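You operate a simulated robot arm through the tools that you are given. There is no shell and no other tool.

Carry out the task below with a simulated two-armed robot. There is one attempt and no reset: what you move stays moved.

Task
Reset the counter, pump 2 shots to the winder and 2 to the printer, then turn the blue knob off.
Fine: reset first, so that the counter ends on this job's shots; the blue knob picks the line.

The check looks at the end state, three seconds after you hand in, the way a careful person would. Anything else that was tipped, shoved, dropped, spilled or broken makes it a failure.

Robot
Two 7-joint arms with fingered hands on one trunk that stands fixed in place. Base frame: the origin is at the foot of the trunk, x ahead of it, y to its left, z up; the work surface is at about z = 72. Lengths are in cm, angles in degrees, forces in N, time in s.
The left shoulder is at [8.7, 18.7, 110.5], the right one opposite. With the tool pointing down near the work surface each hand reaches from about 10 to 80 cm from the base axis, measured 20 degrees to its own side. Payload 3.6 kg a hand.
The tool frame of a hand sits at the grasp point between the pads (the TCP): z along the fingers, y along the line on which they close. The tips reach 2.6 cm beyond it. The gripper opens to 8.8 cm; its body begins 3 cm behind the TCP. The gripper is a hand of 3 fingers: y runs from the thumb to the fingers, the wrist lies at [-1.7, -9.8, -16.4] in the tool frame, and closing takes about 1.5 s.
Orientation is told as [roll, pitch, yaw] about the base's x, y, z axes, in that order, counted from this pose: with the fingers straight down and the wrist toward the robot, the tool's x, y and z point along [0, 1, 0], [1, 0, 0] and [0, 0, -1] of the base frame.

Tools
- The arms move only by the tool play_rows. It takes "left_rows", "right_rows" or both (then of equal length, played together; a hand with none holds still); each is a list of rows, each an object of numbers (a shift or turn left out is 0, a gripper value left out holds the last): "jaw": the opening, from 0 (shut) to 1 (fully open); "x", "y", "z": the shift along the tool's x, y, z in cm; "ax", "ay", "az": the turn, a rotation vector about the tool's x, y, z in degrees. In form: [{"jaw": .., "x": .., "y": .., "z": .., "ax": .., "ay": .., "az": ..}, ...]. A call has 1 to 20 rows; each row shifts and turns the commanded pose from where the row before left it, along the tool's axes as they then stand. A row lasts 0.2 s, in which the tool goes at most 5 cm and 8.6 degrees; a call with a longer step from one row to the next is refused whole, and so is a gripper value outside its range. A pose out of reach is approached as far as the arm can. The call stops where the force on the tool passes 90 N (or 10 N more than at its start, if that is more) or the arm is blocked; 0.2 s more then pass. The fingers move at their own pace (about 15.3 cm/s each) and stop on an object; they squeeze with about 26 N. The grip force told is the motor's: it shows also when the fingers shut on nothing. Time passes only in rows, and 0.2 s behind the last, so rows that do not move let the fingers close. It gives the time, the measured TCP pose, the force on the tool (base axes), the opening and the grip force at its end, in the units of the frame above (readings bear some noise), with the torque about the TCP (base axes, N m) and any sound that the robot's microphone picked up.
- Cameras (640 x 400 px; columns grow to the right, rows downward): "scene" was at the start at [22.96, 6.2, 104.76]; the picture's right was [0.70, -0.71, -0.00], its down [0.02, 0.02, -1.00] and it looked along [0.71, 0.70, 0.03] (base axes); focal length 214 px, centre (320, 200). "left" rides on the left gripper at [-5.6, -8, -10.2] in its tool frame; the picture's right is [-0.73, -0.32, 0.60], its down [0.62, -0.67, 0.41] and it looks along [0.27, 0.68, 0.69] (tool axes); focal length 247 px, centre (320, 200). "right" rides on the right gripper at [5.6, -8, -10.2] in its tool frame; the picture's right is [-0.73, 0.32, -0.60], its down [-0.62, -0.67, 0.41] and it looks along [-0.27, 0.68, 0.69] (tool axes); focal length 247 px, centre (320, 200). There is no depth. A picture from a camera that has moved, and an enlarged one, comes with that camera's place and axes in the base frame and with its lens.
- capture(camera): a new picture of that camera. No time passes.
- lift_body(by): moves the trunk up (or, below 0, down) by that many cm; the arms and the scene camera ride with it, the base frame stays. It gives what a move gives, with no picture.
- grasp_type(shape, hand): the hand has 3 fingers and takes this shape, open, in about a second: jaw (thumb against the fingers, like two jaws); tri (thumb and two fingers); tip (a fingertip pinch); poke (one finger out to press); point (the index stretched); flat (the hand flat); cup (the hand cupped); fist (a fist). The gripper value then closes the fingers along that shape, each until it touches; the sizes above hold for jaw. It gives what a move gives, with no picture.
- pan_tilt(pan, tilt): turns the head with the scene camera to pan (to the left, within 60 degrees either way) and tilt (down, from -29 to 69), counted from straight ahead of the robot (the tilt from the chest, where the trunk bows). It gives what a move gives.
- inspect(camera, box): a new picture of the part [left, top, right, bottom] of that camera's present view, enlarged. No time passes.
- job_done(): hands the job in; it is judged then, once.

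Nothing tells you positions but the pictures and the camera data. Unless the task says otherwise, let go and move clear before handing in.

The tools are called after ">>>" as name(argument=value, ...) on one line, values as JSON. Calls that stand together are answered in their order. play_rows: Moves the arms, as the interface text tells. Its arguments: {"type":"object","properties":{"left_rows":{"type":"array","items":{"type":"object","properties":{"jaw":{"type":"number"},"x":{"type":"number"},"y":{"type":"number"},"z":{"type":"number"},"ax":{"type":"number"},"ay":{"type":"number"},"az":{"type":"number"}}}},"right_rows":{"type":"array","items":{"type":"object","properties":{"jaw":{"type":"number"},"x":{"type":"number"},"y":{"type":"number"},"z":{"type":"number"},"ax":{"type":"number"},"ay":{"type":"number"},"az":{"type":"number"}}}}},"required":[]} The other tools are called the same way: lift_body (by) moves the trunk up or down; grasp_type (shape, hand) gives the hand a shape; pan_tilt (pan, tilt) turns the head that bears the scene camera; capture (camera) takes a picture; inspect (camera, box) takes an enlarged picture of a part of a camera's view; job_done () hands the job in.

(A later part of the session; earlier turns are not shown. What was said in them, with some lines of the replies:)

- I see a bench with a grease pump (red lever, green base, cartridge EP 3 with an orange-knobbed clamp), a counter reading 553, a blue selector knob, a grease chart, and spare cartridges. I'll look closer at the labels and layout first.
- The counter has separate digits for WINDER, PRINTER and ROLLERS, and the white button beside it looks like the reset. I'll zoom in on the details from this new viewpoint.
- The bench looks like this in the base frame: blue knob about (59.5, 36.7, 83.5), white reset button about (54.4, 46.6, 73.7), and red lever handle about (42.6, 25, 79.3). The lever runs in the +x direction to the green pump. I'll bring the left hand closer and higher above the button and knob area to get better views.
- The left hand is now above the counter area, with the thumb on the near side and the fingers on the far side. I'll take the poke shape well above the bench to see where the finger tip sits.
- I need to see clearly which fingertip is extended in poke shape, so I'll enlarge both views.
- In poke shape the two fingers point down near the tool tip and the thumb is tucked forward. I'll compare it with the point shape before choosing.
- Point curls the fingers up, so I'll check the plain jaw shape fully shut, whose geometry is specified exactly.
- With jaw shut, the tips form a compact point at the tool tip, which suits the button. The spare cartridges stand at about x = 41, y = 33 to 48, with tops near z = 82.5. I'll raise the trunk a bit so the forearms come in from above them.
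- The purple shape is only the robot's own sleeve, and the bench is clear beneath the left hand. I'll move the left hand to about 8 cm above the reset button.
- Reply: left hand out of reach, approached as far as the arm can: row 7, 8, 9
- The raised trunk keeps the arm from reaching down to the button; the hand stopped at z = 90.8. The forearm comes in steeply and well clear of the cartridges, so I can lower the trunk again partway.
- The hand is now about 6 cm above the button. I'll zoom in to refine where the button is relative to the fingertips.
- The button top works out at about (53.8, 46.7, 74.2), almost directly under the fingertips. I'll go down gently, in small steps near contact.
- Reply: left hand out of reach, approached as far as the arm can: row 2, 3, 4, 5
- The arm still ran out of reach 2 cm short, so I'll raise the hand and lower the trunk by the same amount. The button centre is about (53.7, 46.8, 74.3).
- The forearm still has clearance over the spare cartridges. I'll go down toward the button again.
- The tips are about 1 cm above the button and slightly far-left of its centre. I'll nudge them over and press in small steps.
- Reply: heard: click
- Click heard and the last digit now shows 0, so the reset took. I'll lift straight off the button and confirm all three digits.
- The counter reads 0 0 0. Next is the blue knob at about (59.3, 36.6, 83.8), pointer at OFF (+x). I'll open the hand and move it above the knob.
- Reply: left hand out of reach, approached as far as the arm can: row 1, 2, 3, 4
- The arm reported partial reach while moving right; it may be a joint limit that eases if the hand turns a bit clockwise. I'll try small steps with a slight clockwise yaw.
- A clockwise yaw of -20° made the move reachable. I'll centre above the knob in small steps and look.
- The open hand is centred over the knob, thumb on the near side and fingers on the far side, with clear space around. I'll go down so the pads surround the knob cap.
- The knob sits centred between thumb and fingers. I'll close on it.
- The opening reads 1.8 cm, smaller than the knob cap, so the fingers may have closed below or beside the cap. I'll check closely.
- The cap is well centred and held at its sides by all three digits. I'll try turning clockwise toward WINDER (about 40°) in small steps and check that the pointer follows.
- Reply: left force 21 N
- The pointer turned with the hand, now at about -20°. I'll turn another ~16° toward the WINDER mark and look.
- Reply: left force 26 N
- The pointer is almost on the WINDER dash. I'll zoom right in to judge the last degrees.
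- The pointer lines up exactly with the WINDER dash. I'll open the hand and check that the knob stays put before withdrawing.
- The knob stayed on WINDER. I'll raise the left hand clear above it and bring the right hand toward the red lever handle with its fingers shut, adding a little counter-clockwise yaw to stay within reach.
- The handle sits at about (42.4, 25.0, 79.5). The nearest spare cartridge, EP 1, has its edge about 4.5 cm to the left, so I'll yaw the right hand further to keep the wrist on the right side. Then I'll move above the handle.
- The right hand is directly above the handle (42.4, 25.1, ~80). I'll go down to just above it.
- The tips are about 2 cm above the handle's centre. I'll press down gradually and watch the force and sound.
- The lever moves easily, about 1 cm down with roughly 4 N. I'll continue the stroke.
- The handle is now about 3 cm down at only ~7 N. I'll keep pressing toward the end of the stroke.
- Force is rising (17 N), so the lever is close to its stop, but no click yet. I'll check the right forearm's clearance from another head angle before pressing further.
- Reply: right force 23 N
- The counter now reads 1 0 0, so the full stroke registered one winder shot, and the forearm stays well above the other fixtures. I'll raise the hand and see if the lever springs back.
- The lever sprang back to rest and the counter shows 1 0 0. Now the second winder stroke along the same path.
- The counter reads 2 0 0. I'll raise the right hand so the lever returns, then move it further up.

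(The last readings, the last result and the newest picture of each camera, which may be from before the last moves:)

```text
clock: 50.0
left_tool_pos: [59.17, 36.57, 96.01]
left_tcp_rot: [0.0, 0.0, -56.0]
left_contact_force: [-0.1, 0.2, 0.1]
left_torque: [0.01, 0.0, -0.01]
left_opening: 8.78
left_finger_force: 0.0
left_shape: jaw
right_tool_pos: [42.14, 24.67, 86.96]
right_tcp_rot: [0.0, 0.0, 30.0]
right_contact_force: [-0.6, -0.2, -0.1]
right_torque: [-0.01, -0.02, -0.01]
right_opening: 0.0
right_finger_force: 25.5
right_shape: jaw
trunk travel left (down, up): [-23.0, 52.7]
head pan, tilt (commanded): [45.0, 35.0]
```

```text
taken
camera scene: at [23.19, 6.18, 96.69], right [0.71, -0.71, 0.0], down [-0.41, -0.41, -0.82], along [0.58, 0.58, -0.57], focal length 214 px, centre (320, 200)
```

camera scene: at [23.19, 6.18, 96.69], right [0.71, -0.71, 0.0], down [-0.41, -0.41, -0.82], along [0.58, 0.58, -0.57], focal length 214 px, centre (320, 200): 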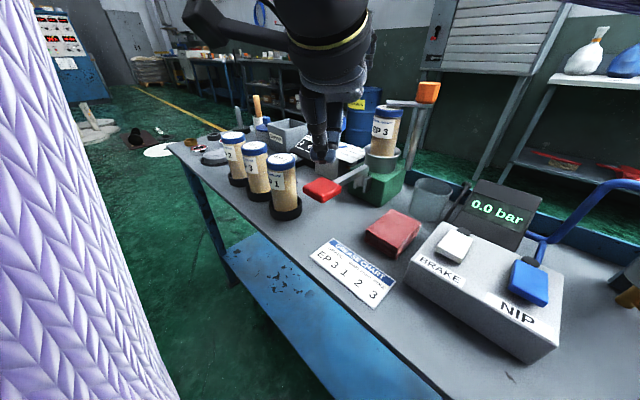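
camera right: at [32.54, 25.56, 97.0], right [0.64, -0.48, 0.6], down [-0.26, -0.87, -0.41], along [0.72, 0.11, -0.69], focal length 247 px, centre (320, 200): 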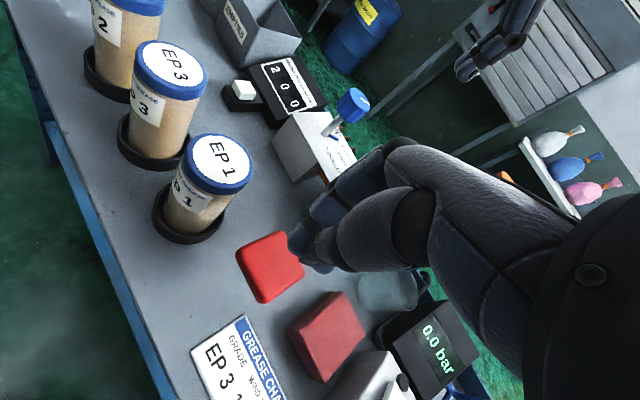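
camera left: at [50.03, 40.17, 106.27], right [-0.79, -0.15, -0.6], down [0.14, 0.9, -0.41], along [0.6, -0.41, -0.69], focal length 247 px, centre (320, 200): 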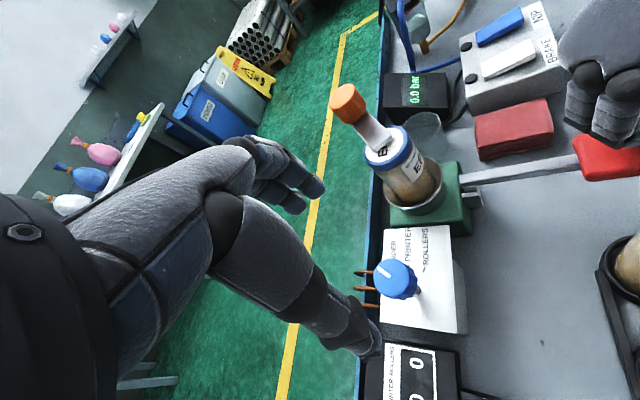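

The counter shows 2 0 0 and the lever is back up. Next I'll turn the knob from WINDER to PRINTER. I'll retract the right hand to its viewing spot while rotating the left hand back to -20° above the knob.

>>> play_rows(right_rows=[{"z": -2.5}, {"x": -0.74, "y": -0.8, "z": -2.5}, {"x": -0.74, "y": -0.8, "z": -2.5}, {"x": -0.74, "y": -0.8, "z": -2.5}, {"x": -0.74, "y": -0.8, "z": -2.5}, {"x": -0.74, "y": -0.8, "z": -2.5}, {"x": -0.74, "y": -0.8, "z": -2.5}, {"x": -0.74, "y": -0.8, "z": -2.5}, {"x": -0.74, "y": -0.8, "z": -2.5}, {"az": 4}, {"az": 4}, {"az": 4}, {"az": 4}, {}], left_rows=[{}, {"az": -4}, {"az": -4}, {"az": -4}, {"az": -4}, {"az": -4}, {"az": -4}, {"az": -4}, {"az": -4}, {"az": -4}, {}, {}, {}, {}])

>>> capture(camera="right")

>>> capture(camera="left")

```text
clock: 53.0
left_tool_pos: [59.33, 36.68, 96.01]
left_tcp_rot: [0.0, 0.1, -19.9]
left_contact_force: [0.1, -1.0, 0.0]
left_torque: [-0.02, -0.01, -0.01]
left_opening: 8.78
left_finger_force: 0.0
left_shape: jaw
right_tool_pos: [39.73, 16.42, 109.37]
right_tcp_rot: [0.0, 0.1, 13.9]
right_contact_force: [1.1, -0.3, -0.9]
right_torque: [0.03, -0.02, 0.04]
right_opening: 0.02
right_finger_force: 25.7
right_shape: jaw
trunk travel left (down, up): [-23.0, 52.7]
head pan, tilt (commanded): [45.0, 35.0]
```

```text
taken
camera right: at [30.71, 20.0, 119.43], right [0.49, -0.64, 0.6], down [-0.5, -0.77, -0.41], along [0.72, -0.1, -0.69], focal length 247 px, centre (320, 200)
```

right: 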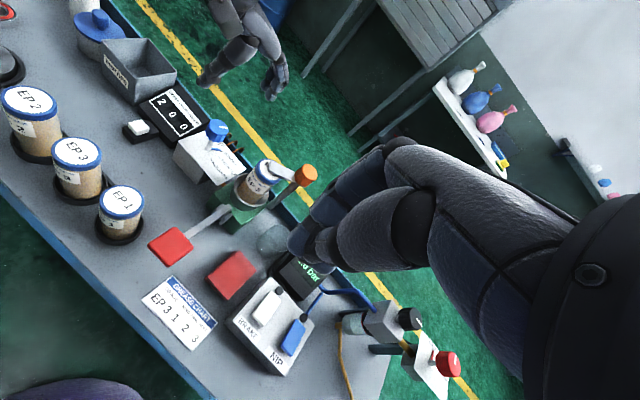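

```text
taken
camera left: at [49.88, 34.1, 106.22], right [-0.55, -0.58, -0.6], down [-0.41, 0.81, -0.41], along [0.73, 0.02, -0.69], focal length 247 px, centre (320, 200)
```

left: 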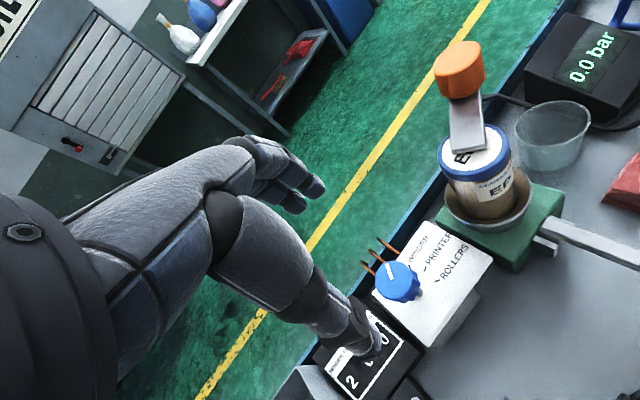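

Both views are clear, with the knob still on WINDER. I'll go down around the knob with the left hand and close.

>>> play_rows(left_rows=[{"z": 1.5, "jaw": 1}, {"z": 1.5}, {"z": 1.5}, {"z": 1.5}, {"z": 1.5}, {"z": 1.5}, {"z": 1.5}, {"z": 1.4}, {}])

>>> inspect(camera="right", box=[150, 60, 300, 180])

>>> inspect(camera="scene", box=[250, 60, 410, 180])

```text
clock: 55.0
left_tool_pos: [59.23, 36.55, 84.04]
left_tcp_rot: [0.0, 0.0, -20.0]
left_contact_force: [0.4, -0.3, -0.5]
left_torque: [0.0, 0.01, 0.01]
left_opening: 8.74
left_finger_force: 0.1
left_shape: jaw
right_tool_pos: [39.7, 16.55, 109.31]
right_tcp_rot: [0.0, 0.1, 14.1]
right_contact_force: [0.1, 0.5, 0.8]
right_torque: [-0.01, -0.02, 0.03]
right_opening: 0.0
right_finger_force: 26.2
right_shape: jaw
trunk travel left (down, up): [-23.0, 52.7]
head pan, tilt (commanded): [45.0, 35.0]
```

```text
3.33 times, centred on (225, 120) of right
camera zoom: at [30.68, 20.0, 119.44], right [0.49, -0.64, 0.6], down [-0.49, -0.77, -0.41], along [0.72, -0.1, -0.69], focal length 823 px, centre (637, 467)
```

zoom: 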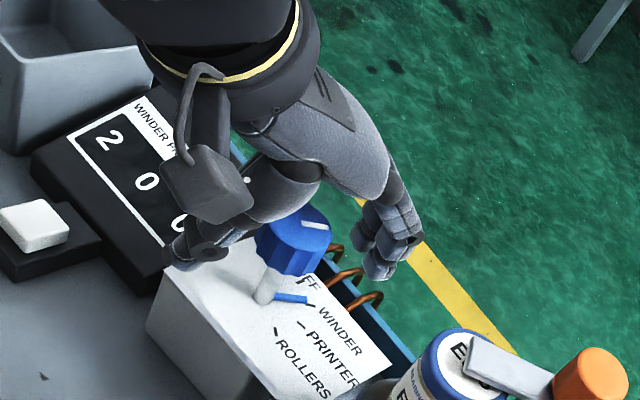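

```text
3.33 times, centred on (330, 120) of scene
camera zoom: at [23.18, 6.18, 96.7], right [0.71, -0.71, 0.0], down [-0.41, -0.41, -0.82], along [0.58, 0.58, -0.57], focal length 715 px, centre (287, 467)
```

zoom: 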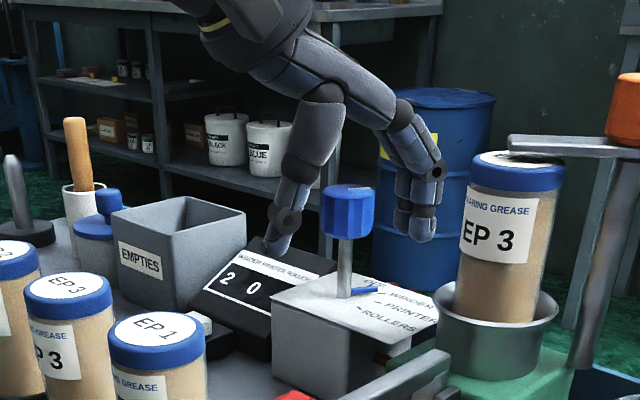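

The knob is centred in the open grip again. I'll close and turn it another ~20° clockwise.

>>> play_rows(left_rows=[{"jaw": 0}, {}, {}, {}, {}, {}, {}, {}, {"az": 5}, {"az": 5}, {"az": 5}, {"az": 5}, {}])

>>> inspect(camera="right", box=[185, 110, 275, 180])

```text
clock: 57.8
left_tool_pos: [59.22, 36.68, 83.89]
left_tcp_rot: [-0.2, 0.1, -40.1]
left_contact_force: [-5.3, -8.6, -19.0]
left_torque: [-0.06, -0.02, 0.0]
left_opening: 2.11
left_finger_force: 25.9
left_shape: jaw
right_tool_pos: [39.87, 16.49, 109.39]
right_tcp_rot: [0.0, 0.2, 14.0]
right_contact_force: [0.3, -0.8, -0.4]
right_torque: [-0.02, 0.0, 0.01]
right_opening: 0.01
right_finger_force: 25.7
right_shape: jaw
trunk travel left (down, up): [-23.0, 52.7]
head pan, tilt (commanded): [45.0, 35.0]
```

```text
5.71 times, centred on (230, 145) of right
camera zoom: at [30.8, 20.01, 119.39], right [0.49, -0.64, 0.6], down [-0.5, -0.77, -0.41], along [0.72, -0.1, -0.69], focal length 1411 px, centre (834, 514)
```

zoom: 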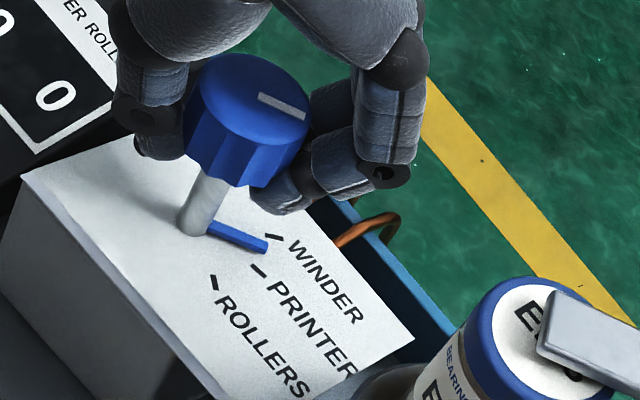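

The pointer is between WINDER and PRINTER. I'll turn about 13° more and check.

>>> play_rows(left_rows=[{"az": 4.5}, {"az": 4.5}, {"az": 4}, {}])

>>> inspect(camera="right", box=[195, 125, 255, 165])

```text
clock: 58.8
left_tool_pos: [59.22, 36.57, 83.88]
left_tcp_rot: [-0.3, 0.1, -53.1]
left_contact_force: [-6.7, -10.0, -20.3]
left_torque: [-0.1, -0.03, 0.0]
left_opening: 2.04
left_finger_force: 25.8
left_shape: jaw
right_tool_pos: [39.98, 16.5, 109.29]
right_tcp_rot: [0.1, 0.1, 14.0]
right_contact_force: [0.4, -0.1, -0.4]
right_torque: [0.0, 0.0, 0.03]
right_opening: 0.01
right_finger_force: 25.9
right_shape: jaw
trunk travel left (down, up): [-23.0, 52.7]
head pan, tilt (commanded): [45.0, 35.0]
```

```text
10.00 times, centred on (225, 145) of right
camera zoom: at [30.8, 20.0, 119.39], right [0.49, -0.64, 0.6], down [-0.5, -0.77, -0.41], along [0.72, -0.1, -0.69], focal length 2470 px, centre (1270, 750)
```

zoom: 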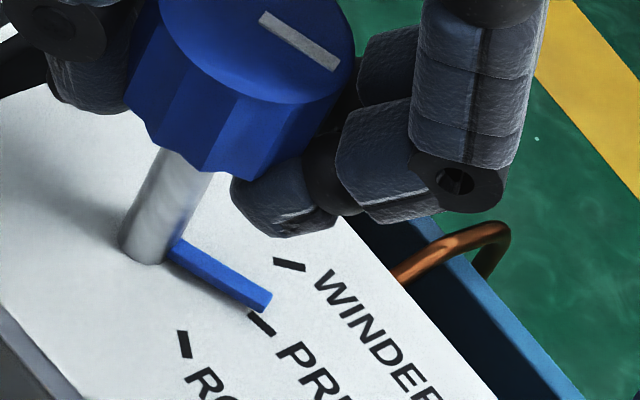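

Just short of the PRINTER dash. A few more degrees.

>>> play_rows(left_rows=[{"az": 2.5}, {"az": 2.5}, {}])

>>> inspect(camera="right", box=[195, 125, 255, 165])

```text
clock: 59.6
left_tool_pos: [59.16, 36.56, 83.95]
left_tcp_rot: [-0.2, 0.1, -58.2]
left_contact_force: [-7.6, -11.3, -20.5]
left_torque: [-0.1, -0.01, 0.01]
left_opening: 2.03
left_finger_force: 26.2
left_shape: jaw
right_tool_pos: [39.81, 16.44, 109.17]
right_tcp_rot: [0.1, 0.1, 14.0]
right_contact_force: [-0.7, 0.3, 0.2]
right_torque: [-0.03, 0.0, -0.04]
right_opening: 0.0
right_finger_force: 25.8
right_shape: jaw
trunk travel left (down, up): [-23.0, 52.7]
head pan, tilt (commanded): [45.0, 35.0]
```

```text
10.00 times, centred on (225, 145) of right
camera zoom: at [30.8, 19.99, 119.39], right [0.49, -0.64, 0.6], down [-0.5, -0.77, -0.41], along [0.72, -0.1, -0.69], focal length 2470 px, centre (1270, 750)
```

zoom: 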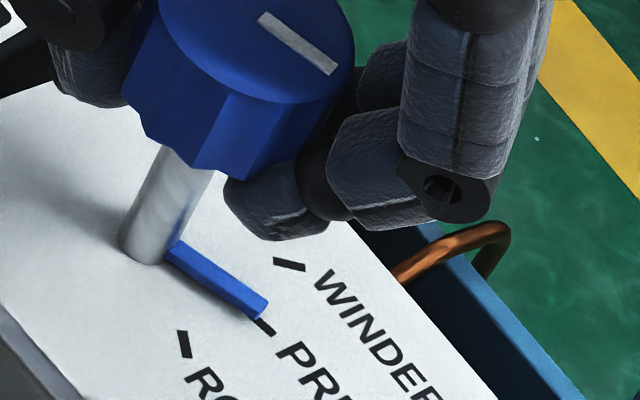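

Nearly there; a touch more to line up fully with the PRINTER dash.

>>> play_rows(left_rows=[{"az": 2.5}, {}])

>>> inspect(camera="right", box=[195, 125, 255, 165])

```text
clock: 60.2
left_tool_pos: [59.24, 36.56, 83.74]
left_tcp_rot: [-0.4, 0.1, -60.5]
left_contact_force: [-9.6, -10.5, -19.5]
left_torque: [-0.07, 0.06, 0.01]
left_opening: 2.05
left_finger_force: 25.9
left_shape: jaw
right_tool_pos: [39.81, 16.46, 109.25]
right_tcp_rot: [0.0, 0.2, 14.0]
right_contact_force: [0.3, 0.7, 0.3]
right_torque: [0.01, -0.01, 0.05]
right_opening: 0.01
right_finger_force: 26.0
right_shape: jaw
trunk travel left (down, up): [-23.0, 52.7]
head pan, tilt (commanded): [45.0, 35.0]
```

```text
10.00 times, centred on (225, 145) of right
camera zoom: at [30.76, 20.0, 119.41], right [0.49, -0.64, 0.6], down [-0.5, -0.77, -0.41], along [0.72, -0.1, -0.69], focal length 2470 px, centre (1270, 750)
```

zoom: 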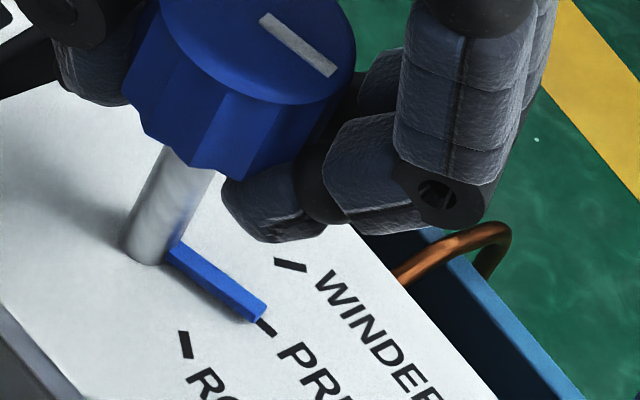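

The pointer lines up with the PRINTER dash. I'll release and raise the left hand.

>>> play_rows(left_rows=[{"jaw": 1}, {}, {}, {}, {}, {}, {}, {"z": -1.5}, {"z": -1.5}, {"z": -1.5}, {"z": -1.5}, {"z": -1.5}, {"z": -1.5}, {"z": -1.5}, {"z": -1.5}, {}])

>>> inspect(camera="right", box=[150, 80, 270, 180])

>>> inspect(camera="left", box=[320, 200, 500, 320])

```text
clock: 63.6
left_tool_pos: [59.27, 36.8, 95.94]
left_tcp_rot: [0.0, 0.0, -60.5]
left_contact_force: [-1.1, -0.2, 0.0]
left_torque: [-0.01, 0.0, 0.0]
left_opening: 8.77
left_finger_force: 0.1
left_shape: jaw
right_tool_pos: [39.71, 16.51, 109.36]
right_tcp_rot: [0.0, 0.0, 14.0]
right_contact_force: [-1.0, 0.1, 0.1]
right_torque: [-0.01, -0.04, -0.01]
right_opening: 0.0
right_finger_force: 26.3
right_shape: jaw
trunk travel left (down, up): [-23.0, 52.7]
head pan, tilt (commanded): [45.0, 35.0]
```

```text
4.00 times, centred on (210, 130) of right
camera zoom: at [30.7, 20.01, 119.42], right [0.49, -0.64, 0.6], down [-0.49, -0.77, -0.41], along [0.72, -0.1, -0.69], focal length 988 px, centre (760, 480)
```

zoom: 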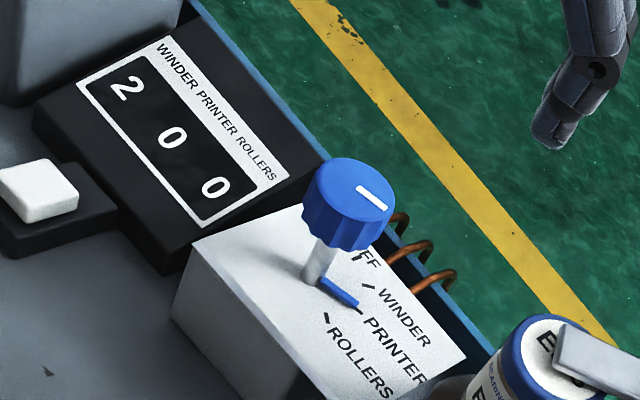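

```text
3.33 times, centred on (410, 260) of left
camera zoom: at [50.45, 40.96, 106.2], right [-0.8, -0.08, -0.6], down [0.22, 0.89, -0.41], along [0.56, -0.46, -0.69], focal length 823 px, centre (20, 0)
```

zoom: 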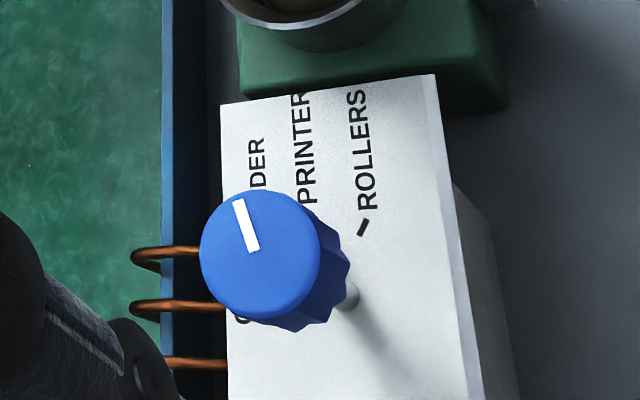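

PRINTER is selected and the counter still reads 2 0 0. I'll bring the right hand back over the lever handle.

>>> play_rows(right_rows=[{"az": -4}, {"az": -4}, {"az": -4}, {"az": -4}, {"x": 0.74, "y": 0.8, "z": 2.5}, {"x": 0.74, "y": 0.8, "z": 2.5}, {"x": 0.74, "y": 0.8, "z": 2.5}, {"x": 0.74, "y": 0.8, "z": 2.5}, {"x": 0.74, "y": 0.8, "z": 2.5}, {"x": 0.74, "y": 0.8, "z": 2.5}, {"x": 0.74, "y": 0.8, "z": 2.5}, {"x": 0.74, "y": 0.8, "z": 2.5}, {"z": 1.5}, {"z": 1.5}, {"z": 1.7}, {}])

>>> capture(camera="right")

>>> capture(camera="scene")

```text
clock: 67.0
left_tool_pos: [59.27, 36.82, 95.92]
left_tcp_rot: [0.1, 0.1, -60.4]
left_contact_force: [0.0, 0.4, -0.5]
left_torque: [0.01, 0.0, 0.01]
left_opening: 8.78
left_finger_force: 0.0
left_shape: jaw
right_tool_pos: [42.29, 24.64, 84.44]
right_tcp_rot: [0.0, 0.0, 29.9]
right_contact_force: [0.2, 0.4, 1.1]
right_torque: [-0.02, -0.01, -0.02]
right_opening: 0.03
right_finger_force: 26.1
right_shape: jaw
trunk travel left (down, up): [-23.0, 52.7]
head pan, tilt (commanded): [45.0, 35.0]
```

```text
taken
camera right: at [32.54, 25.53, 94.54], right [0.64, -0.48, 0.6], down [-0.26, -0.87, -0.41], along [0.72, 0.11, -0.69], focal length 247 px, centre (320, 200)
```

right: 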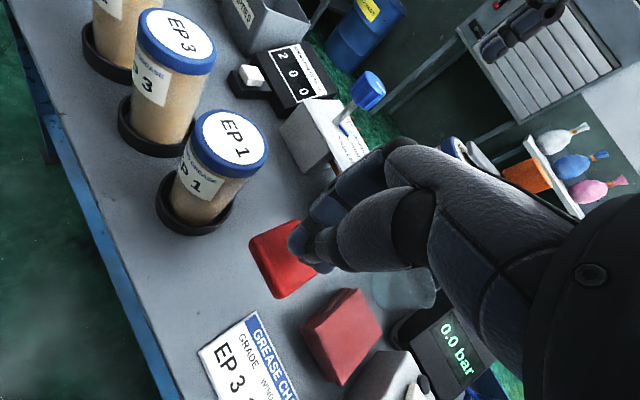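

```text
taken
camera scene: at [23.19, 6.19, 96.7], right [0.71, -0.71, 0.0], down [-0.41, -0.41, -0.82], along [0.58, 0.58, -0.57], focal length 214 px, centre (320, 200)
```

scene: 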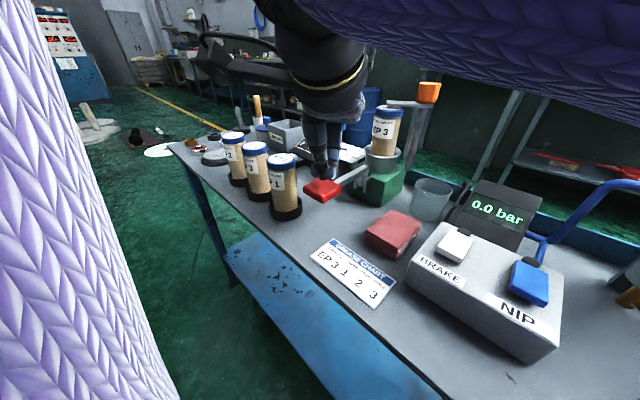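

The right hand is in the same starting spot above the handle. First printer stroke now.

>>> play_rows(right_rows=[{"z": 0.6}, {"z": 0.6}, {"z": 0.5}, {"z": 0.5}, {"z": 0.5}, {"z": 0.5}, {"z": 0.5}, {"z": 0.5}, {"z": 0.5}, {"z": 0.5}, {"z": 0.5}, {"z": 0.2}, {}, {}])

>>> inspect(camera="right", box=[240, 0, 480, 150])

```text
clock: 70.0
left_tool_pos: [59.16, 36.75, 95.86]
left_tcp_rot: [0.0, 0.0, -60.5]
left_contact_force: [-0.3, -0.5, 0.4]
left_torque: [-0.03, 0.03, 0.02]
left_opening: 8.78
left_finger_force: 0.1
left_shape: jaw
right_tool_pos: [42.32, 24.67, 78.77]
right_tcp_rot: [0.0, 0.0, 29.9]
right_contact_force: [-5.5, 1.6, 8.4]
right_torque: [-0.06, 0.14, -0.1]
right_opening: 0.0
right_finger_force: 25.2
right_shape: jaw
trunk travel left (down, up): [-23.0, 52.7]
head pan, tilt (commanded): [45.0, 35.0]
```

```text
2.67 times, centred on (360, 75) of right
camera zoom: at [32.57, 25.65, 88.92], right [0.64, -0.48, 0.6], down [-0.26, -0.87, -0.41], along [0.72, 0.11, -0.69], focal length 659 px, centre (213, 533)
```

zoom: 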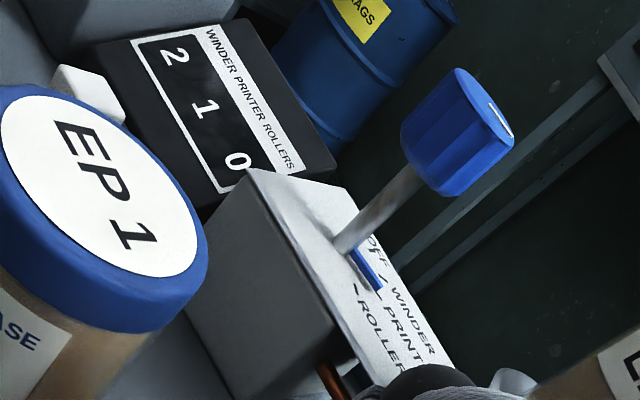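

The counter reads 2 1 0. I'll let the lever return fully, then check.

>>> play_rows(right_rows=[{"z": -0.5}, {"z": -0.8}, {"z": -1}, {"z": -1}, {"z": -1}, {"z": -1}, {"z": -0.6}, {}, {}])

>>> capture(camera="right")

```text
clock: 72.0
left_tool_pos: [59.37, 36.83, 96.03]
left_tcp_rot: [0.0, 0.0, -60.5]
left_contact_force: [0.1, 0.4, 0.2]
left_torque: [-0.01, -0.01, 0.0]
left_opening: 8.78
left_finger_force: 0.1
left_shape: jaw
right_tool_pos: [42.36, 24.74, 84.52]
right_tcp_rot: [0.0, 0.0, 30.0]
right_contact_force: [0.7, -1.7, 1.2]
right_torque: [0.01, 0.02, 0.02]
right_opening: 0.0
right_finger_force: 25.9
right_shape: jaw
trunk travel left (down, up): [-23.0, 52.7]
head pan, tilt (commanded): [45.0, 35.0]
```

```text
taken
camera right: at [32.7, 25.6, 94.67], right [0.64, -0.48, 0.6], down [-0.26, -0.87, -0.41], along [0.72, 0.11, -0.69], focal length 247 px, centre (320, 200)
```

right: 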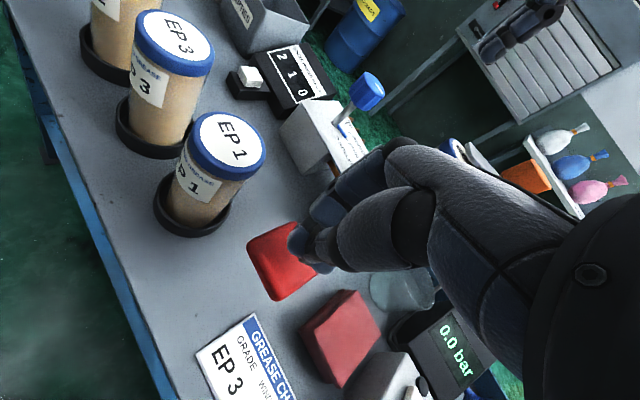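

The lever is back up and the counter reads 2 1 0. Second printer stroke.

>>> play_rows(right_rows=[{"z": 0.6}, {"z": 0.6}, {"z": 0.5}, {"z": 0.5}, {"z": 0.5}, {"z": 0.5}, {"z": 0.5}, {"z": 0.5}, {"z": 0.5}, {"z": 0.5}, {"z": 0.5}, {"z": 0.3}, {}, {}])

>>> inspect(camera="right", box=[240, 0, 480, 150])

```text
clock: 75.0
left_tool_pos: [59.16, 36.8, 95.98]
left_tcp_rot: [0.0, 0.0, -60.5]
left_contact_force: [0.3, -0.1, 0.0]
left_torque: [0.0, 0.01, 0.01]
left_opening: 8.77
left_finger_force: 0.0
left_shape: jaw
right_tool_pos: [42.29, 24.8, 78.77]
right_tcp_rot: [0.0, -0.1, 30.1]
right_contact_force: [-1.3, -0.9, 11.3]
right_torque: [-0.2, -0.01, -0.05]
right_opening: 0.02
right_finger_force: 26.1
right_shape: jaw
trunk travel left (down, up): [-23.0, 52.7]
head pan, tilt (commanded): [45.0, 35.0]
```

```text
2.67 times, centred on (360, 75) of right
camera zoom: at [32.61, 25.64, 88.9], right [0.64, -0.48, 0.6], down [-0.26, -0.87, -0.41], along [0.72, 0.11, -0.69], focal length 659 px, centre (213, 533)
```

zoom: 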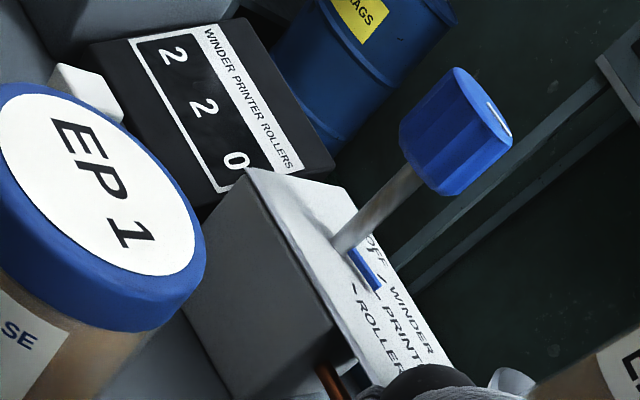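

The counter reads 2 2 0, as wanted. I'll raise the right hand so the lever returns, and retract it to the viewing spot.

>>> play_rows(right_rows=[{"z": -0.5}, {"z": -0.8}, {"z": -1}, {"z": -1}, {"z": -1.5}, {"z": -2}, {"z": -2.5}, {"x": -0.74, "y": -0.8, "z": -2.5}, {"x": -0.74, "y": -0.8, "z": -2.5}, {"x": -0.74, "y": -0.8, "z": -2.5}, {"x": -0.74, "y": -0.8, "z": -2.5}, {"x": -0.74, "y": -0.8, "z": -2.5}, {"x": -0.74, "y": -0.8, "z": -2.5}, {"x": -0.74, "y": -0.8, "z": -2.5}, {"x": -0.74, "y": -0.8, "z": -2.5}, {"az": 4}, {"az": 4}, {"az": 4}, {"az": 4}, {}])

>>> capture(camera="right")

>>> capture(camera="scene")

```text
clock: 79.2
left_tool_pos: [59.23, 36.83, 95.96]
left_tcp_rot: [0.0, 0.0, -60.5]
left_contact_force: [-0.5, -0.3, -0.6]
left_torque: [-0.02, 0.03, 0.01]
left_opening: 8.78
left_finger_force: 0.0
left_shape: jaw
right_tool_pos: [39.68, 16.38, 107.92]
right_tcp_rot: [0.0, -0.1, 13.9]
right_contact_force: [-0.6, 0.2, -0.1]
right_torque: [-0.02, 0.02, -0.01]
right_opening: 0.0
right_finger_force: 26.0
right_shape: jaw
trunk travel left (down, up): [-23.0, 52.7]
head pan, tilt (commanded): [45.0, 35.0]
```

```text
taken
camera right: at [30.63, 19.96, 118.09], right [0.49, -0.64, 0.6], down [-0.5, -0.77, -0.41], along [0.72, -0.1, -0.69], focal length 247 px, centre (320, 200)
```

right: 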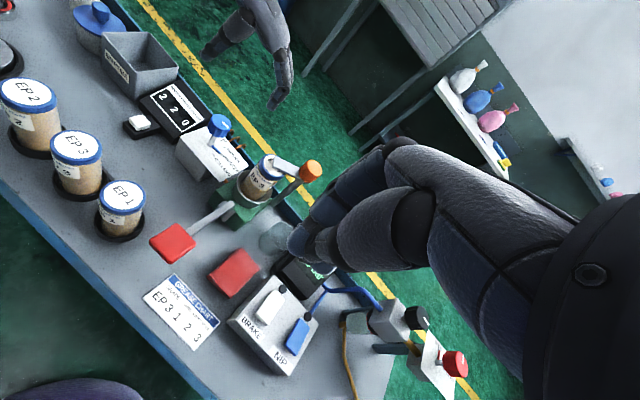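

```text
taken
camera scene: at [23.19, 6.18, 96.69], right [0.71, -0.71, 0.0], down [-0.41, -0.41, -0.82], along [0.58, 0.58, -0.57], focal length 214 px, centre (320, 200)
```

scene: 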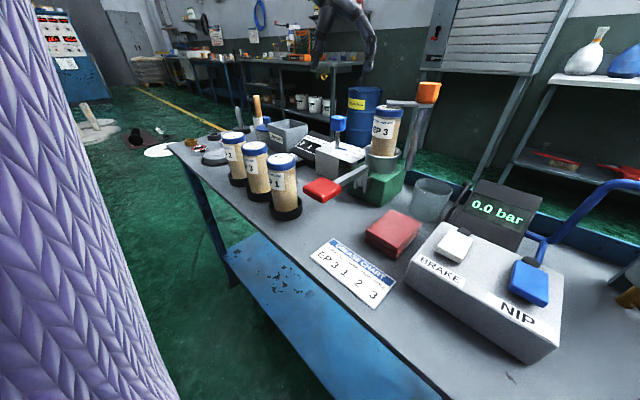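

The counter reads 2 2 0 and the lever is up. Now I'll turn the knob back to OFF. The left hand goes down at its present yaw (-60°), which was clear when it left, and grips the knob.

>>> play_rows(left_rows=[{"z": 1.5, "jaw": 1}, {"z": 1.5}, {"z": 1.5}, {"z": 1.5}, {"z": 1.5}, {"z": 1.5}, {"z": 1.5}, {"z": 1.4}, {}])

>>> inspect(camera="right", box=[150, 60, 300, 180])

>>> inspect(camera="scene", box=[250, 60, 410, 180])

```text
clock: 81.2
left_tool_pos: [59.3, 36.55, 83.99]
left_tcp_rot: [-0.1, -0.1, -60.5]
left_contact_force: [0.1, -0.2, -0.6]
left_torque: [0.01, -0.04, 0.01]
left_opening: 8.79
left_finger_force: 0.1
left_shape: jaw
right_tool_pos: [39.7, 16.42, 108.0]
right_tcp_rot: [0.0, -0.1, 14.0]
right_contact_force: [-0.2, -0.4, 0.1]
right_torque: [0.01, -0.01, 0.01]
right_opening: 0.0
right_finger_force: 25.9
right_shape: jaw
trunk travel left (down, up): [-23.0, 52.7]
head pan, tilt (commanded): [45.0, 35.0]
```

```text
3.33 times, centred on (225, 120) of right
camera zoom: at [30.6, 19.96, 118.1], right [0.49, -0.64, 0.6], down [-0.49, -0.77, -0.41], along [0.72, -0.1, -0.69], focal length 823 px, centre (637, 467)
```

zoom: 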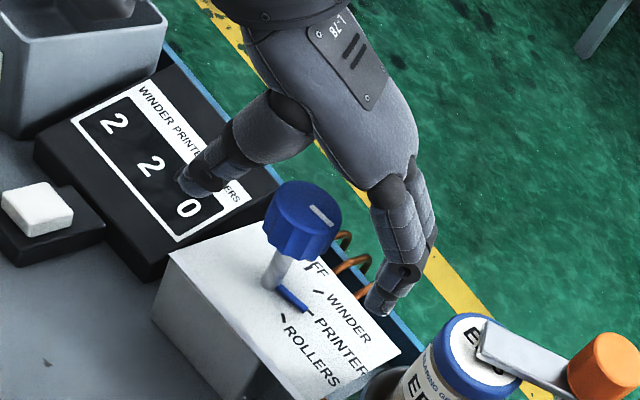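

```text
3.33 times, centred on (330, 120) of scene
camera zoom: at [23.18, 6.18, 96.7], right [0.71, -0.71, 0.0], down [-0.41, -0.41, -0.82], along [0.58, 0.58, -0.57], focal length 715 px, centre (287, 467)
```

zoom: 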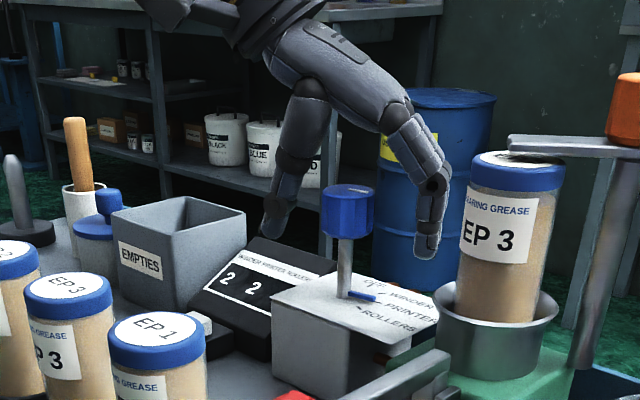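

Everything is clear around the knob. I'll close and turn counter-clockwise about 40°.

>>> play_rows(left_rows=[{"jaw": 0}, {}, {}, {}, {}, {}, {}, {}, {"az": -5}, {"az": -5}, {"az": -5}, {"az": -5}, {"az": -5}, {"az": -5}, {"az": -5}, {"az": -5}, {}])

>>> inspect(camera="right", box=[185, 110, 275, 180])

```text
clock: 84.8
left_tool_pos: [59.28, 36.61, 84.05]
left_tcp_rot: [-0.1, 0.3, -20.4]
left_contact_force: [-5.6, -6.2, -23.8]
left_torque: [0.0, -0.02, 0.02]
left_opening: 1.86
left_finger_force: 25.8
left_shape: jaw
right_tool_pos: [39.86, 16.42, 107.94]
right_tcp_rot: [0.0, 0.1, 14.0]
right_contact_force: [-1.4, 1.1, 0.7]
right_torque: [-0.03, 0.01, 0.03]
right_opening: 0.0
right_finger_force: 25.7
right_shape: jaw
trunk travel left (down, up): [-23.0, 52.7]
head pan, tilt (commanded): [45.0, 35.0]
```

```text
5.71 times, centred on (230, 145) of right
camera zoom: at [30.73, 20.02, 118.04], right [0.49, -0.64, 0.6], down [-0.5, -0.77, -0.41], along [0.72, -0.1, -0.69], focal length 1411 px, centre (834, 514)
```

zoom: 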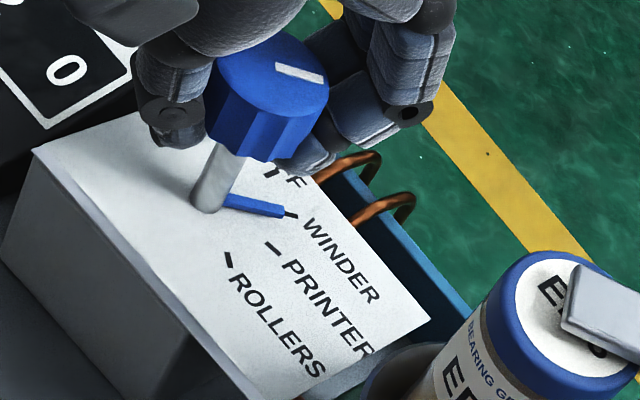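

The pointer is back at WINDER after 40°. I'll release, rotate the open hand back to -60°, and regrip for the last step to OFF.

>>> play_rows(left_rows=[{"jaw": 1}, {}, {}, {}, {}, {}, {}, {"az": 5}, {"az": 5}, {"az": 5}, {"az": 5}, {"az": 5}, {"az": 5}, {"az": 5}, {"az": 5}, {}])

>>> inspect(camera="right", box=[150, 60, 300, 180])

```text
clock: 88.2
left_tool_pos: [59.29, 36.78, 84.18]
left_tcp_rot: [0.0, 0.1, -60.6]
left_contact_force: [-0.7, 1.5, 1.2]
left_torque: [0.01, 0.02, -0.01]
left_opening: 8.79
left_finger_force: 0.0
left_shape: jaw
right_tool_pos: [39.85, 16.44, 108.0]
right_tcp_rot: [0.0, -0.1, 13.9]
right_contact_force: [-0.9, 1.0, -0.4]
right_torque: [0.0, 0.0, 0.02]
right_opening: 0.0
right_finger_force: 26.4
right_shape: jaw
trunk travel left (down, up): [-23.0, 52.7]
head pan, tilt (commanded): [45.0, 35.0]
```

```text
3.33 times, centred on (225, 120) of right
camera zoom: at [30.61, 19.96, 118.1], right [0.49, -0.64, 0.6], down [-0.49, -0.77, -0.41], along [0.72, -0.1, -0.69], focal length 823 px, centre (637, 467)
```

zoom: 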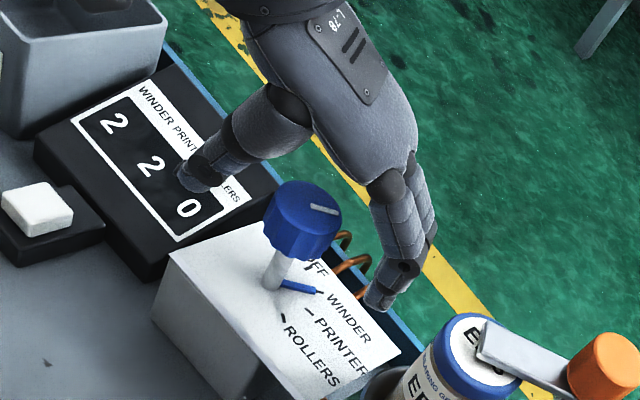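

The knob stays at WINDER with the counter at 2 2 0. I'll regrip and turn another ~32° counter-clockwise, then check.

>>> play_rows(left_rows=[{"jaw": 0}, {}, {}, {}, {}, {}, {}, {}, {"az": -5}, {"az": -5}, {"az": -5}, {"az": -5}, {"az": -5}, {"az": -5}, {"az": -2}, {}])

>>> inspect(camera="right", box=[195, 115, 255, 155])

```text
clock: 91.6
left_tool_pos: [59.36, 36.75, 84.05]
left_tcp_rot: [-0.2, 0.2, -28.6]
left_contact_force: [-6.1, -5.5, -20.9]
left_torque: [0.01, 0.09, 0.0]
left_opening: 1.87
left_finger_force: 26.0
left_shape: jaw
right_tool_pos: [39.89, 16.49, 107.9]
right_tcp_rot: [0.0, 0.2, 14.0]
right_contact_force: [1.6, -1.2, 0.5]
right_torque: [-0.03, 0.02, -0.01]
right_opening: 0.03
right_finger_force: 26.3
right_shape: jaw
trunk travel left (down, up): [-23.0, 52.7]
head pan, tilt (commanded): [45.0, 35.0]
```

```text
10.00 times, centred on (225, 135) of right
camera zoom: at [30.71, 20.01, 118.05], right [0.49, -0.64, 0.6], down [-0.5, -0.77, -0.41], along [0.72, -0.1, -0.69], focal length 2470 px, centre (1270, 850)
```

zoom: 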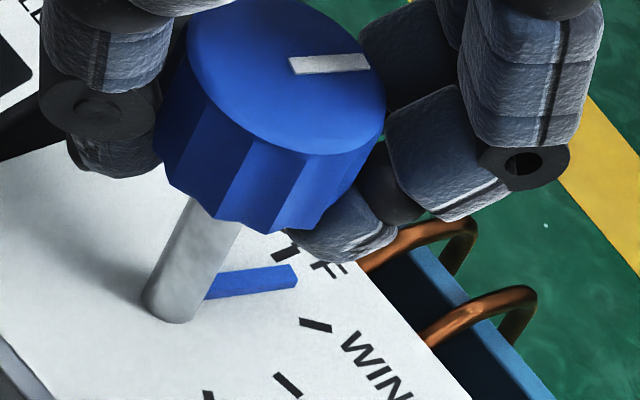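

The pointer is approaching the OFF dash but still a bit short. I'll turn about 8° more.

>>> play_rows(left_rows=[{"az": -4}, {"az": -4}, {}])

>>> inspect(camera="right", box=[195, 115, 255, 155])

```text
clock: 92.4
left_tool_pos: [59.26, 36.75, 84.03]
left_tcp_rot: [-0.3, 0.2, -20.4]
left_contact_force: [-8.5, -4.0, -20.9]
left_torque: [0.06, 0.1, 0.04]
left_opening: 1.88
left_finger_force: 25.4
left_shape: jaw
right_tool_pos: [39.92, 16.4, 107.99]
right_tcp_rot: [-0.1, 0.0, 14.0]
right_contact_force: [-0.6, -0.6, 0.0]
right_torque: [0.02, -0.03, 0.04]
right_opening: 0.0
right_finger_force: 26.8
right_shape: jaw
trunk travel left (down, up): [-23.0, 52.7]
head pan, tilt (commanded): [45.0, 35.0]
```

```text
10.00 times, centred on (225, 135) of right
camera zoom: at [30.71, 20.03, 118.05], right [0.49, -0.64, 0.6], down [-0.5, -0.77, -0.41], along [0.72, -0.1, -0.69], focal length 2470 px, centre (1270, 850)
```

zoom: 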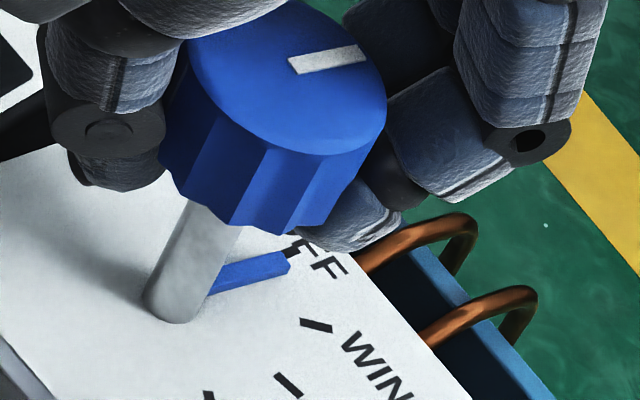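

Just a few degrees to go to cover the OFF dash.

>>> play_rows(left_rows=[{"az": -2.5}, {"az": -2.5}, {}])

>>> inspect(camera="right", box=[195, 115, 255, 155])

```text
clock: 93.2
left_tool_pos: [59.19, 36.82, 83.96]
left_tcp_rot: [-0.1, 0.2, -15.4]
left_contact_force: [-7.5, -1.2, -20.0]
left_torque: [0.09, 0.13, 0.04]
left_opening: 1.85
left_finger_force: 26.2
left_shape: jaw
right_tool_pos: [39.72, 16.58, 108.0]
right_tcp_rot: [0.0, 0.1, 13.9]
right_contact_force: [0.3, 0.0, -0.7]
right_torque: [0.02, -0.03, -0.01]
right_opening: 0.02
right_finger_force: 25.6
right_shape: jaw
trunk travel left (down, up): [-23.0, 52.7]
head pan, tilt (commanded): [45.0, 35.0]
```

```text
10.00 times, centred on (225, 135) of right
camera zoom: at [30.7, 20.05, 118.05], right [0.49, -0.64, 0.6], down [-0.5, -0.77, -0.41], along [0.72, -0.1, -0.69], focal length 2470 px, centre (1270, 850)
```

zoom: 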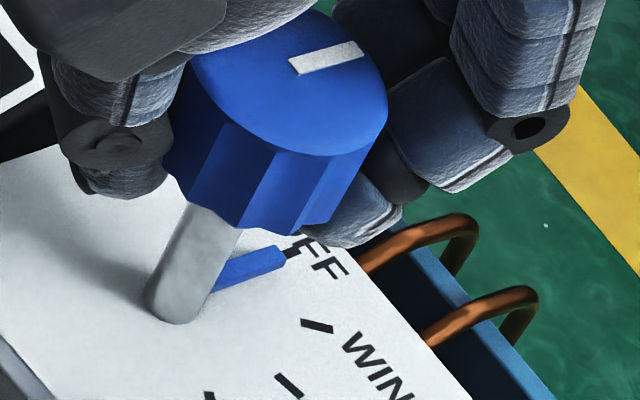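

Very close; one last small nudge to match the dash fully.

>>> play_rows(left_rows=[{"az": -2.5}, {}])

>>> inspect(camera="right", box=[195, 115, 255, 155])

```text
clock: 93.8
left_tool_pos: [59.24, 36.7, 83.96]
left_tcp_rot: [0.0, 0.1, -13.1]
left_contact_force: [-7.5, -0.8, -21.6]
left_torque: [0.07, 0.1, 0.02]
left_opening: 1.86
left_finger_force: 25.9
left_shape: jaw
right_tool_pos: [39.77, 16.65, 107.9]
right_tcp_rot: [0.0, 0.1, 14.0]
right_contact_force: [-0.4, -0.1, 0.4]
right_torque: [-0.01, 0.01, 0.01]
right_opening: 0.01
right_finger_force: 26.1
right_shape: jaw
trunk travel left (down, up): [-23.0, 52.7]
head pan, tilt (commanded): [45.0, 35.0]
```

```text
10.00 times, centred on (225, 135) of right
camera zoom: at [30.72, 20.06, 118.04], right [0.49, -0.64, 0.6], down [-0.5, -0.77, -0.41], along [0.72, -0.1, -0.69], focal length 2470 px, centre (1270, 850)
```

zoom: 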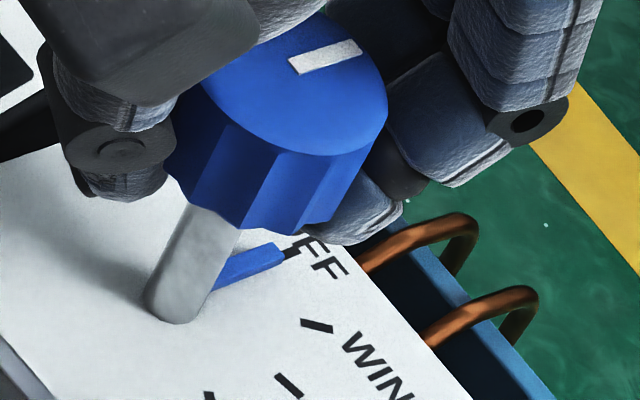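

The pointer now runs straight into the OFF dash. I'll release, raise the left hand and look without obstruction.

>>> play_rows(left_rows=[{"jaw": 1}, {}, {}, {}, {}, {}, {}, {"z": -1.5}, {"z": -1.5}, {"z": -1.5}, {"z": -1.5}, {"z": -1.5}, {"z": -1.5}, {"z": -1.5}, {"z": -1.5}, {}])

>>> inspect(camera="right", box=[195, 115, 255, 155])

>>> inspect(camera="left", box=[320, 180, 500, 320])

>>> inspect(camera="scene", box=[250, 80, 430, 220])

```text
clock: 97.2
left_tool_pos: [59.25, 36.67, 95.57]
left_tcp_rot: [0.1, 0.0, -13.0]
left_contact_force: [1.0, 0.4, -0.1]
left_torque: [-0.03, 0.0, 0.0]
left_opening: 8.77
left_finger_force: 0.1
left_shape: jaw
left hand out of reach, approached as far as the arm can: row 9
right_tool_pos: [39.67, 16.35, 107.94]
right_tcp_rot: [0.0, 0.1, 14.0]
right_contact_force: [0.6, -0.1, 0.2]
right_torque: [0.0, 0.01, 0.01]
right_opening: 0.02
right_finger_force: 25.9
right_shape: jaw
trunk travel left (down, up): [-23.0, 52.7]
head pan, tilt (commanded): [45.0, 35.0]
```

```text
10.00 times, centred on (225, 135) of right
camera zoom: at [30.63, 19.97, 118.09], right [0.49, -0.64, 0.6], down [-0.49, -0.77, -0.41], along [0.72, -0.1, -0.69], focal length 2470 px, centre (1270, 850)
```

zoom: 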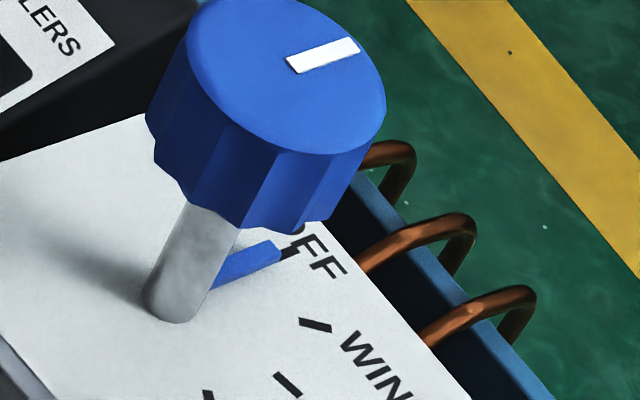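

```text
2.86 times, centred on (410, 250) of left
camera zoom: at [50.21, 32.84, 105.82], right [-0.48, -0.64, -0.6], down [-0.51, 0.76, -0.41], along [0.72, 0.11, -0.69], focal length 706 px, centre (63, 57)
```

zoom: 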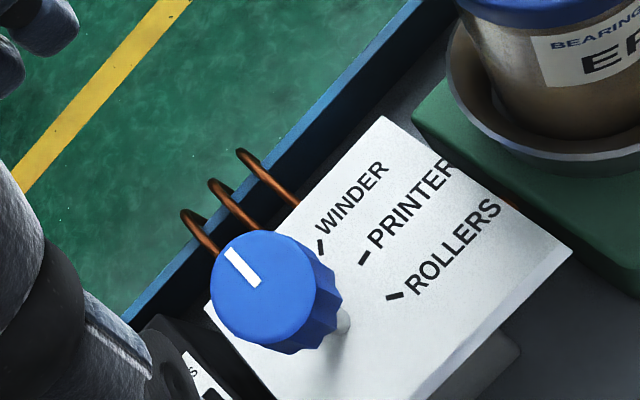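

```text
2.86 times, centred on (340, 150) of scene
camera zoom: at [23.2, 6.19, 96.69], right [0.71, -0.71, 0.0], down [-0.41, -0.41, -0.82], along [0.58, 0.58, -0.57], focal length 613 px, centre (263, 343)
```

zoom: 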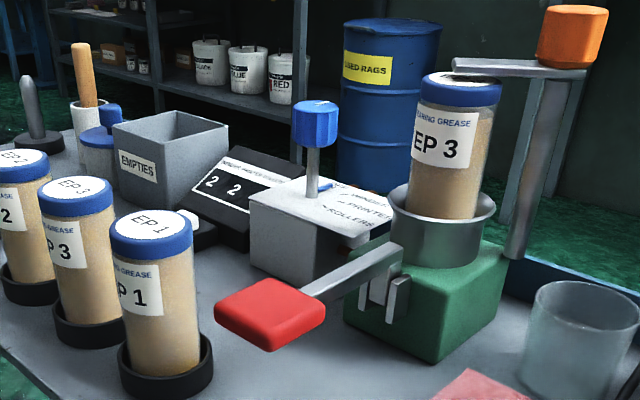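

The knob is on OFF, the counter shows 2 2 0, the lever is up, and nothing else has moved. I'll move the left hand up and away, and check the whole bench once more before handing in.

>>> play_rows(left_rows=[{"x": 1.2, "z": -0.5}, {"x": 1.2, "z": -1}, {"x": 1.2, "z": -1.5}, {"x": 1.2, "y": -1, "z": -1.5}, {"x": 1.2, "y": -1, "z": -1.5}, {"x": 1, "y": -1, "z": -1.5}, {"y": -1, "z": -1.5}, {}, {}])

>>> inspect(camera="right", box=[90, 40, 330, 190])

>>> capture(camera="left")

>>> capture(camera="scene")

```text
clock: 99.2
left_tool_pos: [57.04, 44.31, 104.62]
left_tcp_rot: [0.1, 0.1, -13.1]
left_contact_force: [0.9, 0.6, -0.8]
left_torque: [-0.04, 0.02, -0.02]
left_opening: 8.77
left_finger_force: 0.0
left_shape: jaw
right_tool_pos: [39.7, 16.51, 107.98]
right_tcp_rot: [0.0, 0.1, 14.0]
right_contact_force: [-0.1, -0.3, -0.3]
right_torque: [0.02, -0.03, 0.01]
right_opening: 0.0
right_finger_force: 26.2
right_shape: jaw
trunk travel left (down, up): [-23.0, 52.7]
head pan, tilt (commanded): [45.0, 35.0]
```

```text
2.67 times, centred on (210, 115) of right
camera zoom: at [30.6, 19.96, 118.1], right [0.49, -0.64, 0.6], down [-0.49, -0.77, -0.41], along [0.72, -0.1, -0.69], focal length 659 px, centre (613, 427)
```

zoom: 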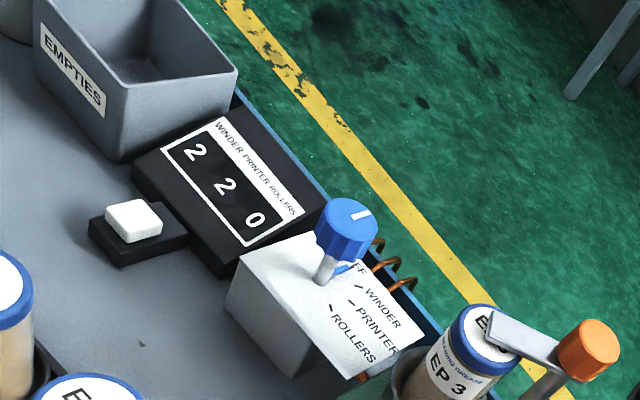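

```text
taken
camera left: at [48.07, 40.59, 114.99], right [-0.48, -0.64, -0.6], down [-0.51, 0.76, -0.41], along [0.72, 0.11, -0.69], focal length 247 px, centre (320, 200)
```

left: 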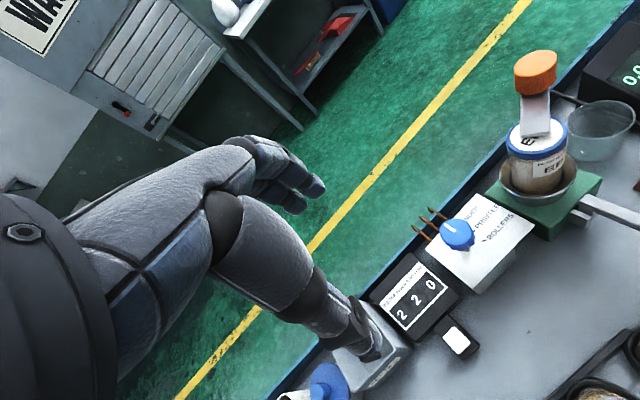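

```text
taken
camera scene: at [23.18, 6.19, 96.7], right [0.71, -0.71, 0.0], down [-0.41, -0.41, -0.82], along [0.58, 0.58, -0.57], focal length 214 px, centre (320, 200)
```

scene: 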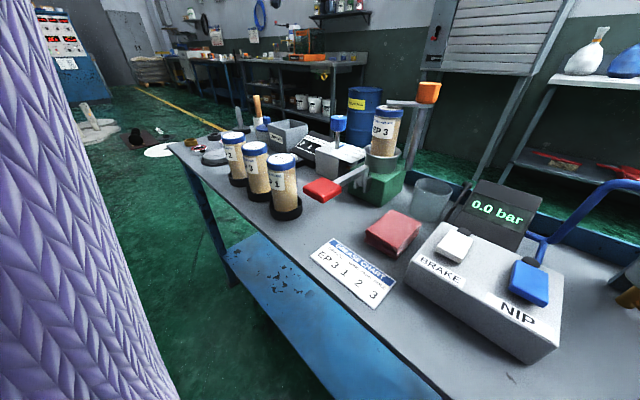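

The counter reads 2 2 0, the blue knob points to OFF, and the lever is back at rest. Both hands are clear and nothing else on the bench has moved, so I'm handing in.

>>> job_done()

```text
The job is handed in.
```

The job is done and handed in. I reset the counter first, then pumped two shots to the winder and two to the printer. The counter ended on winder 2, printer 2, rollers 0.

The blue knob is back on OFF, with its pointer lined up to the mark by eye to within a few degrees. The lever sprang back to rest, both hands are clear, and the final pictures showed nothing else on the bench moved.
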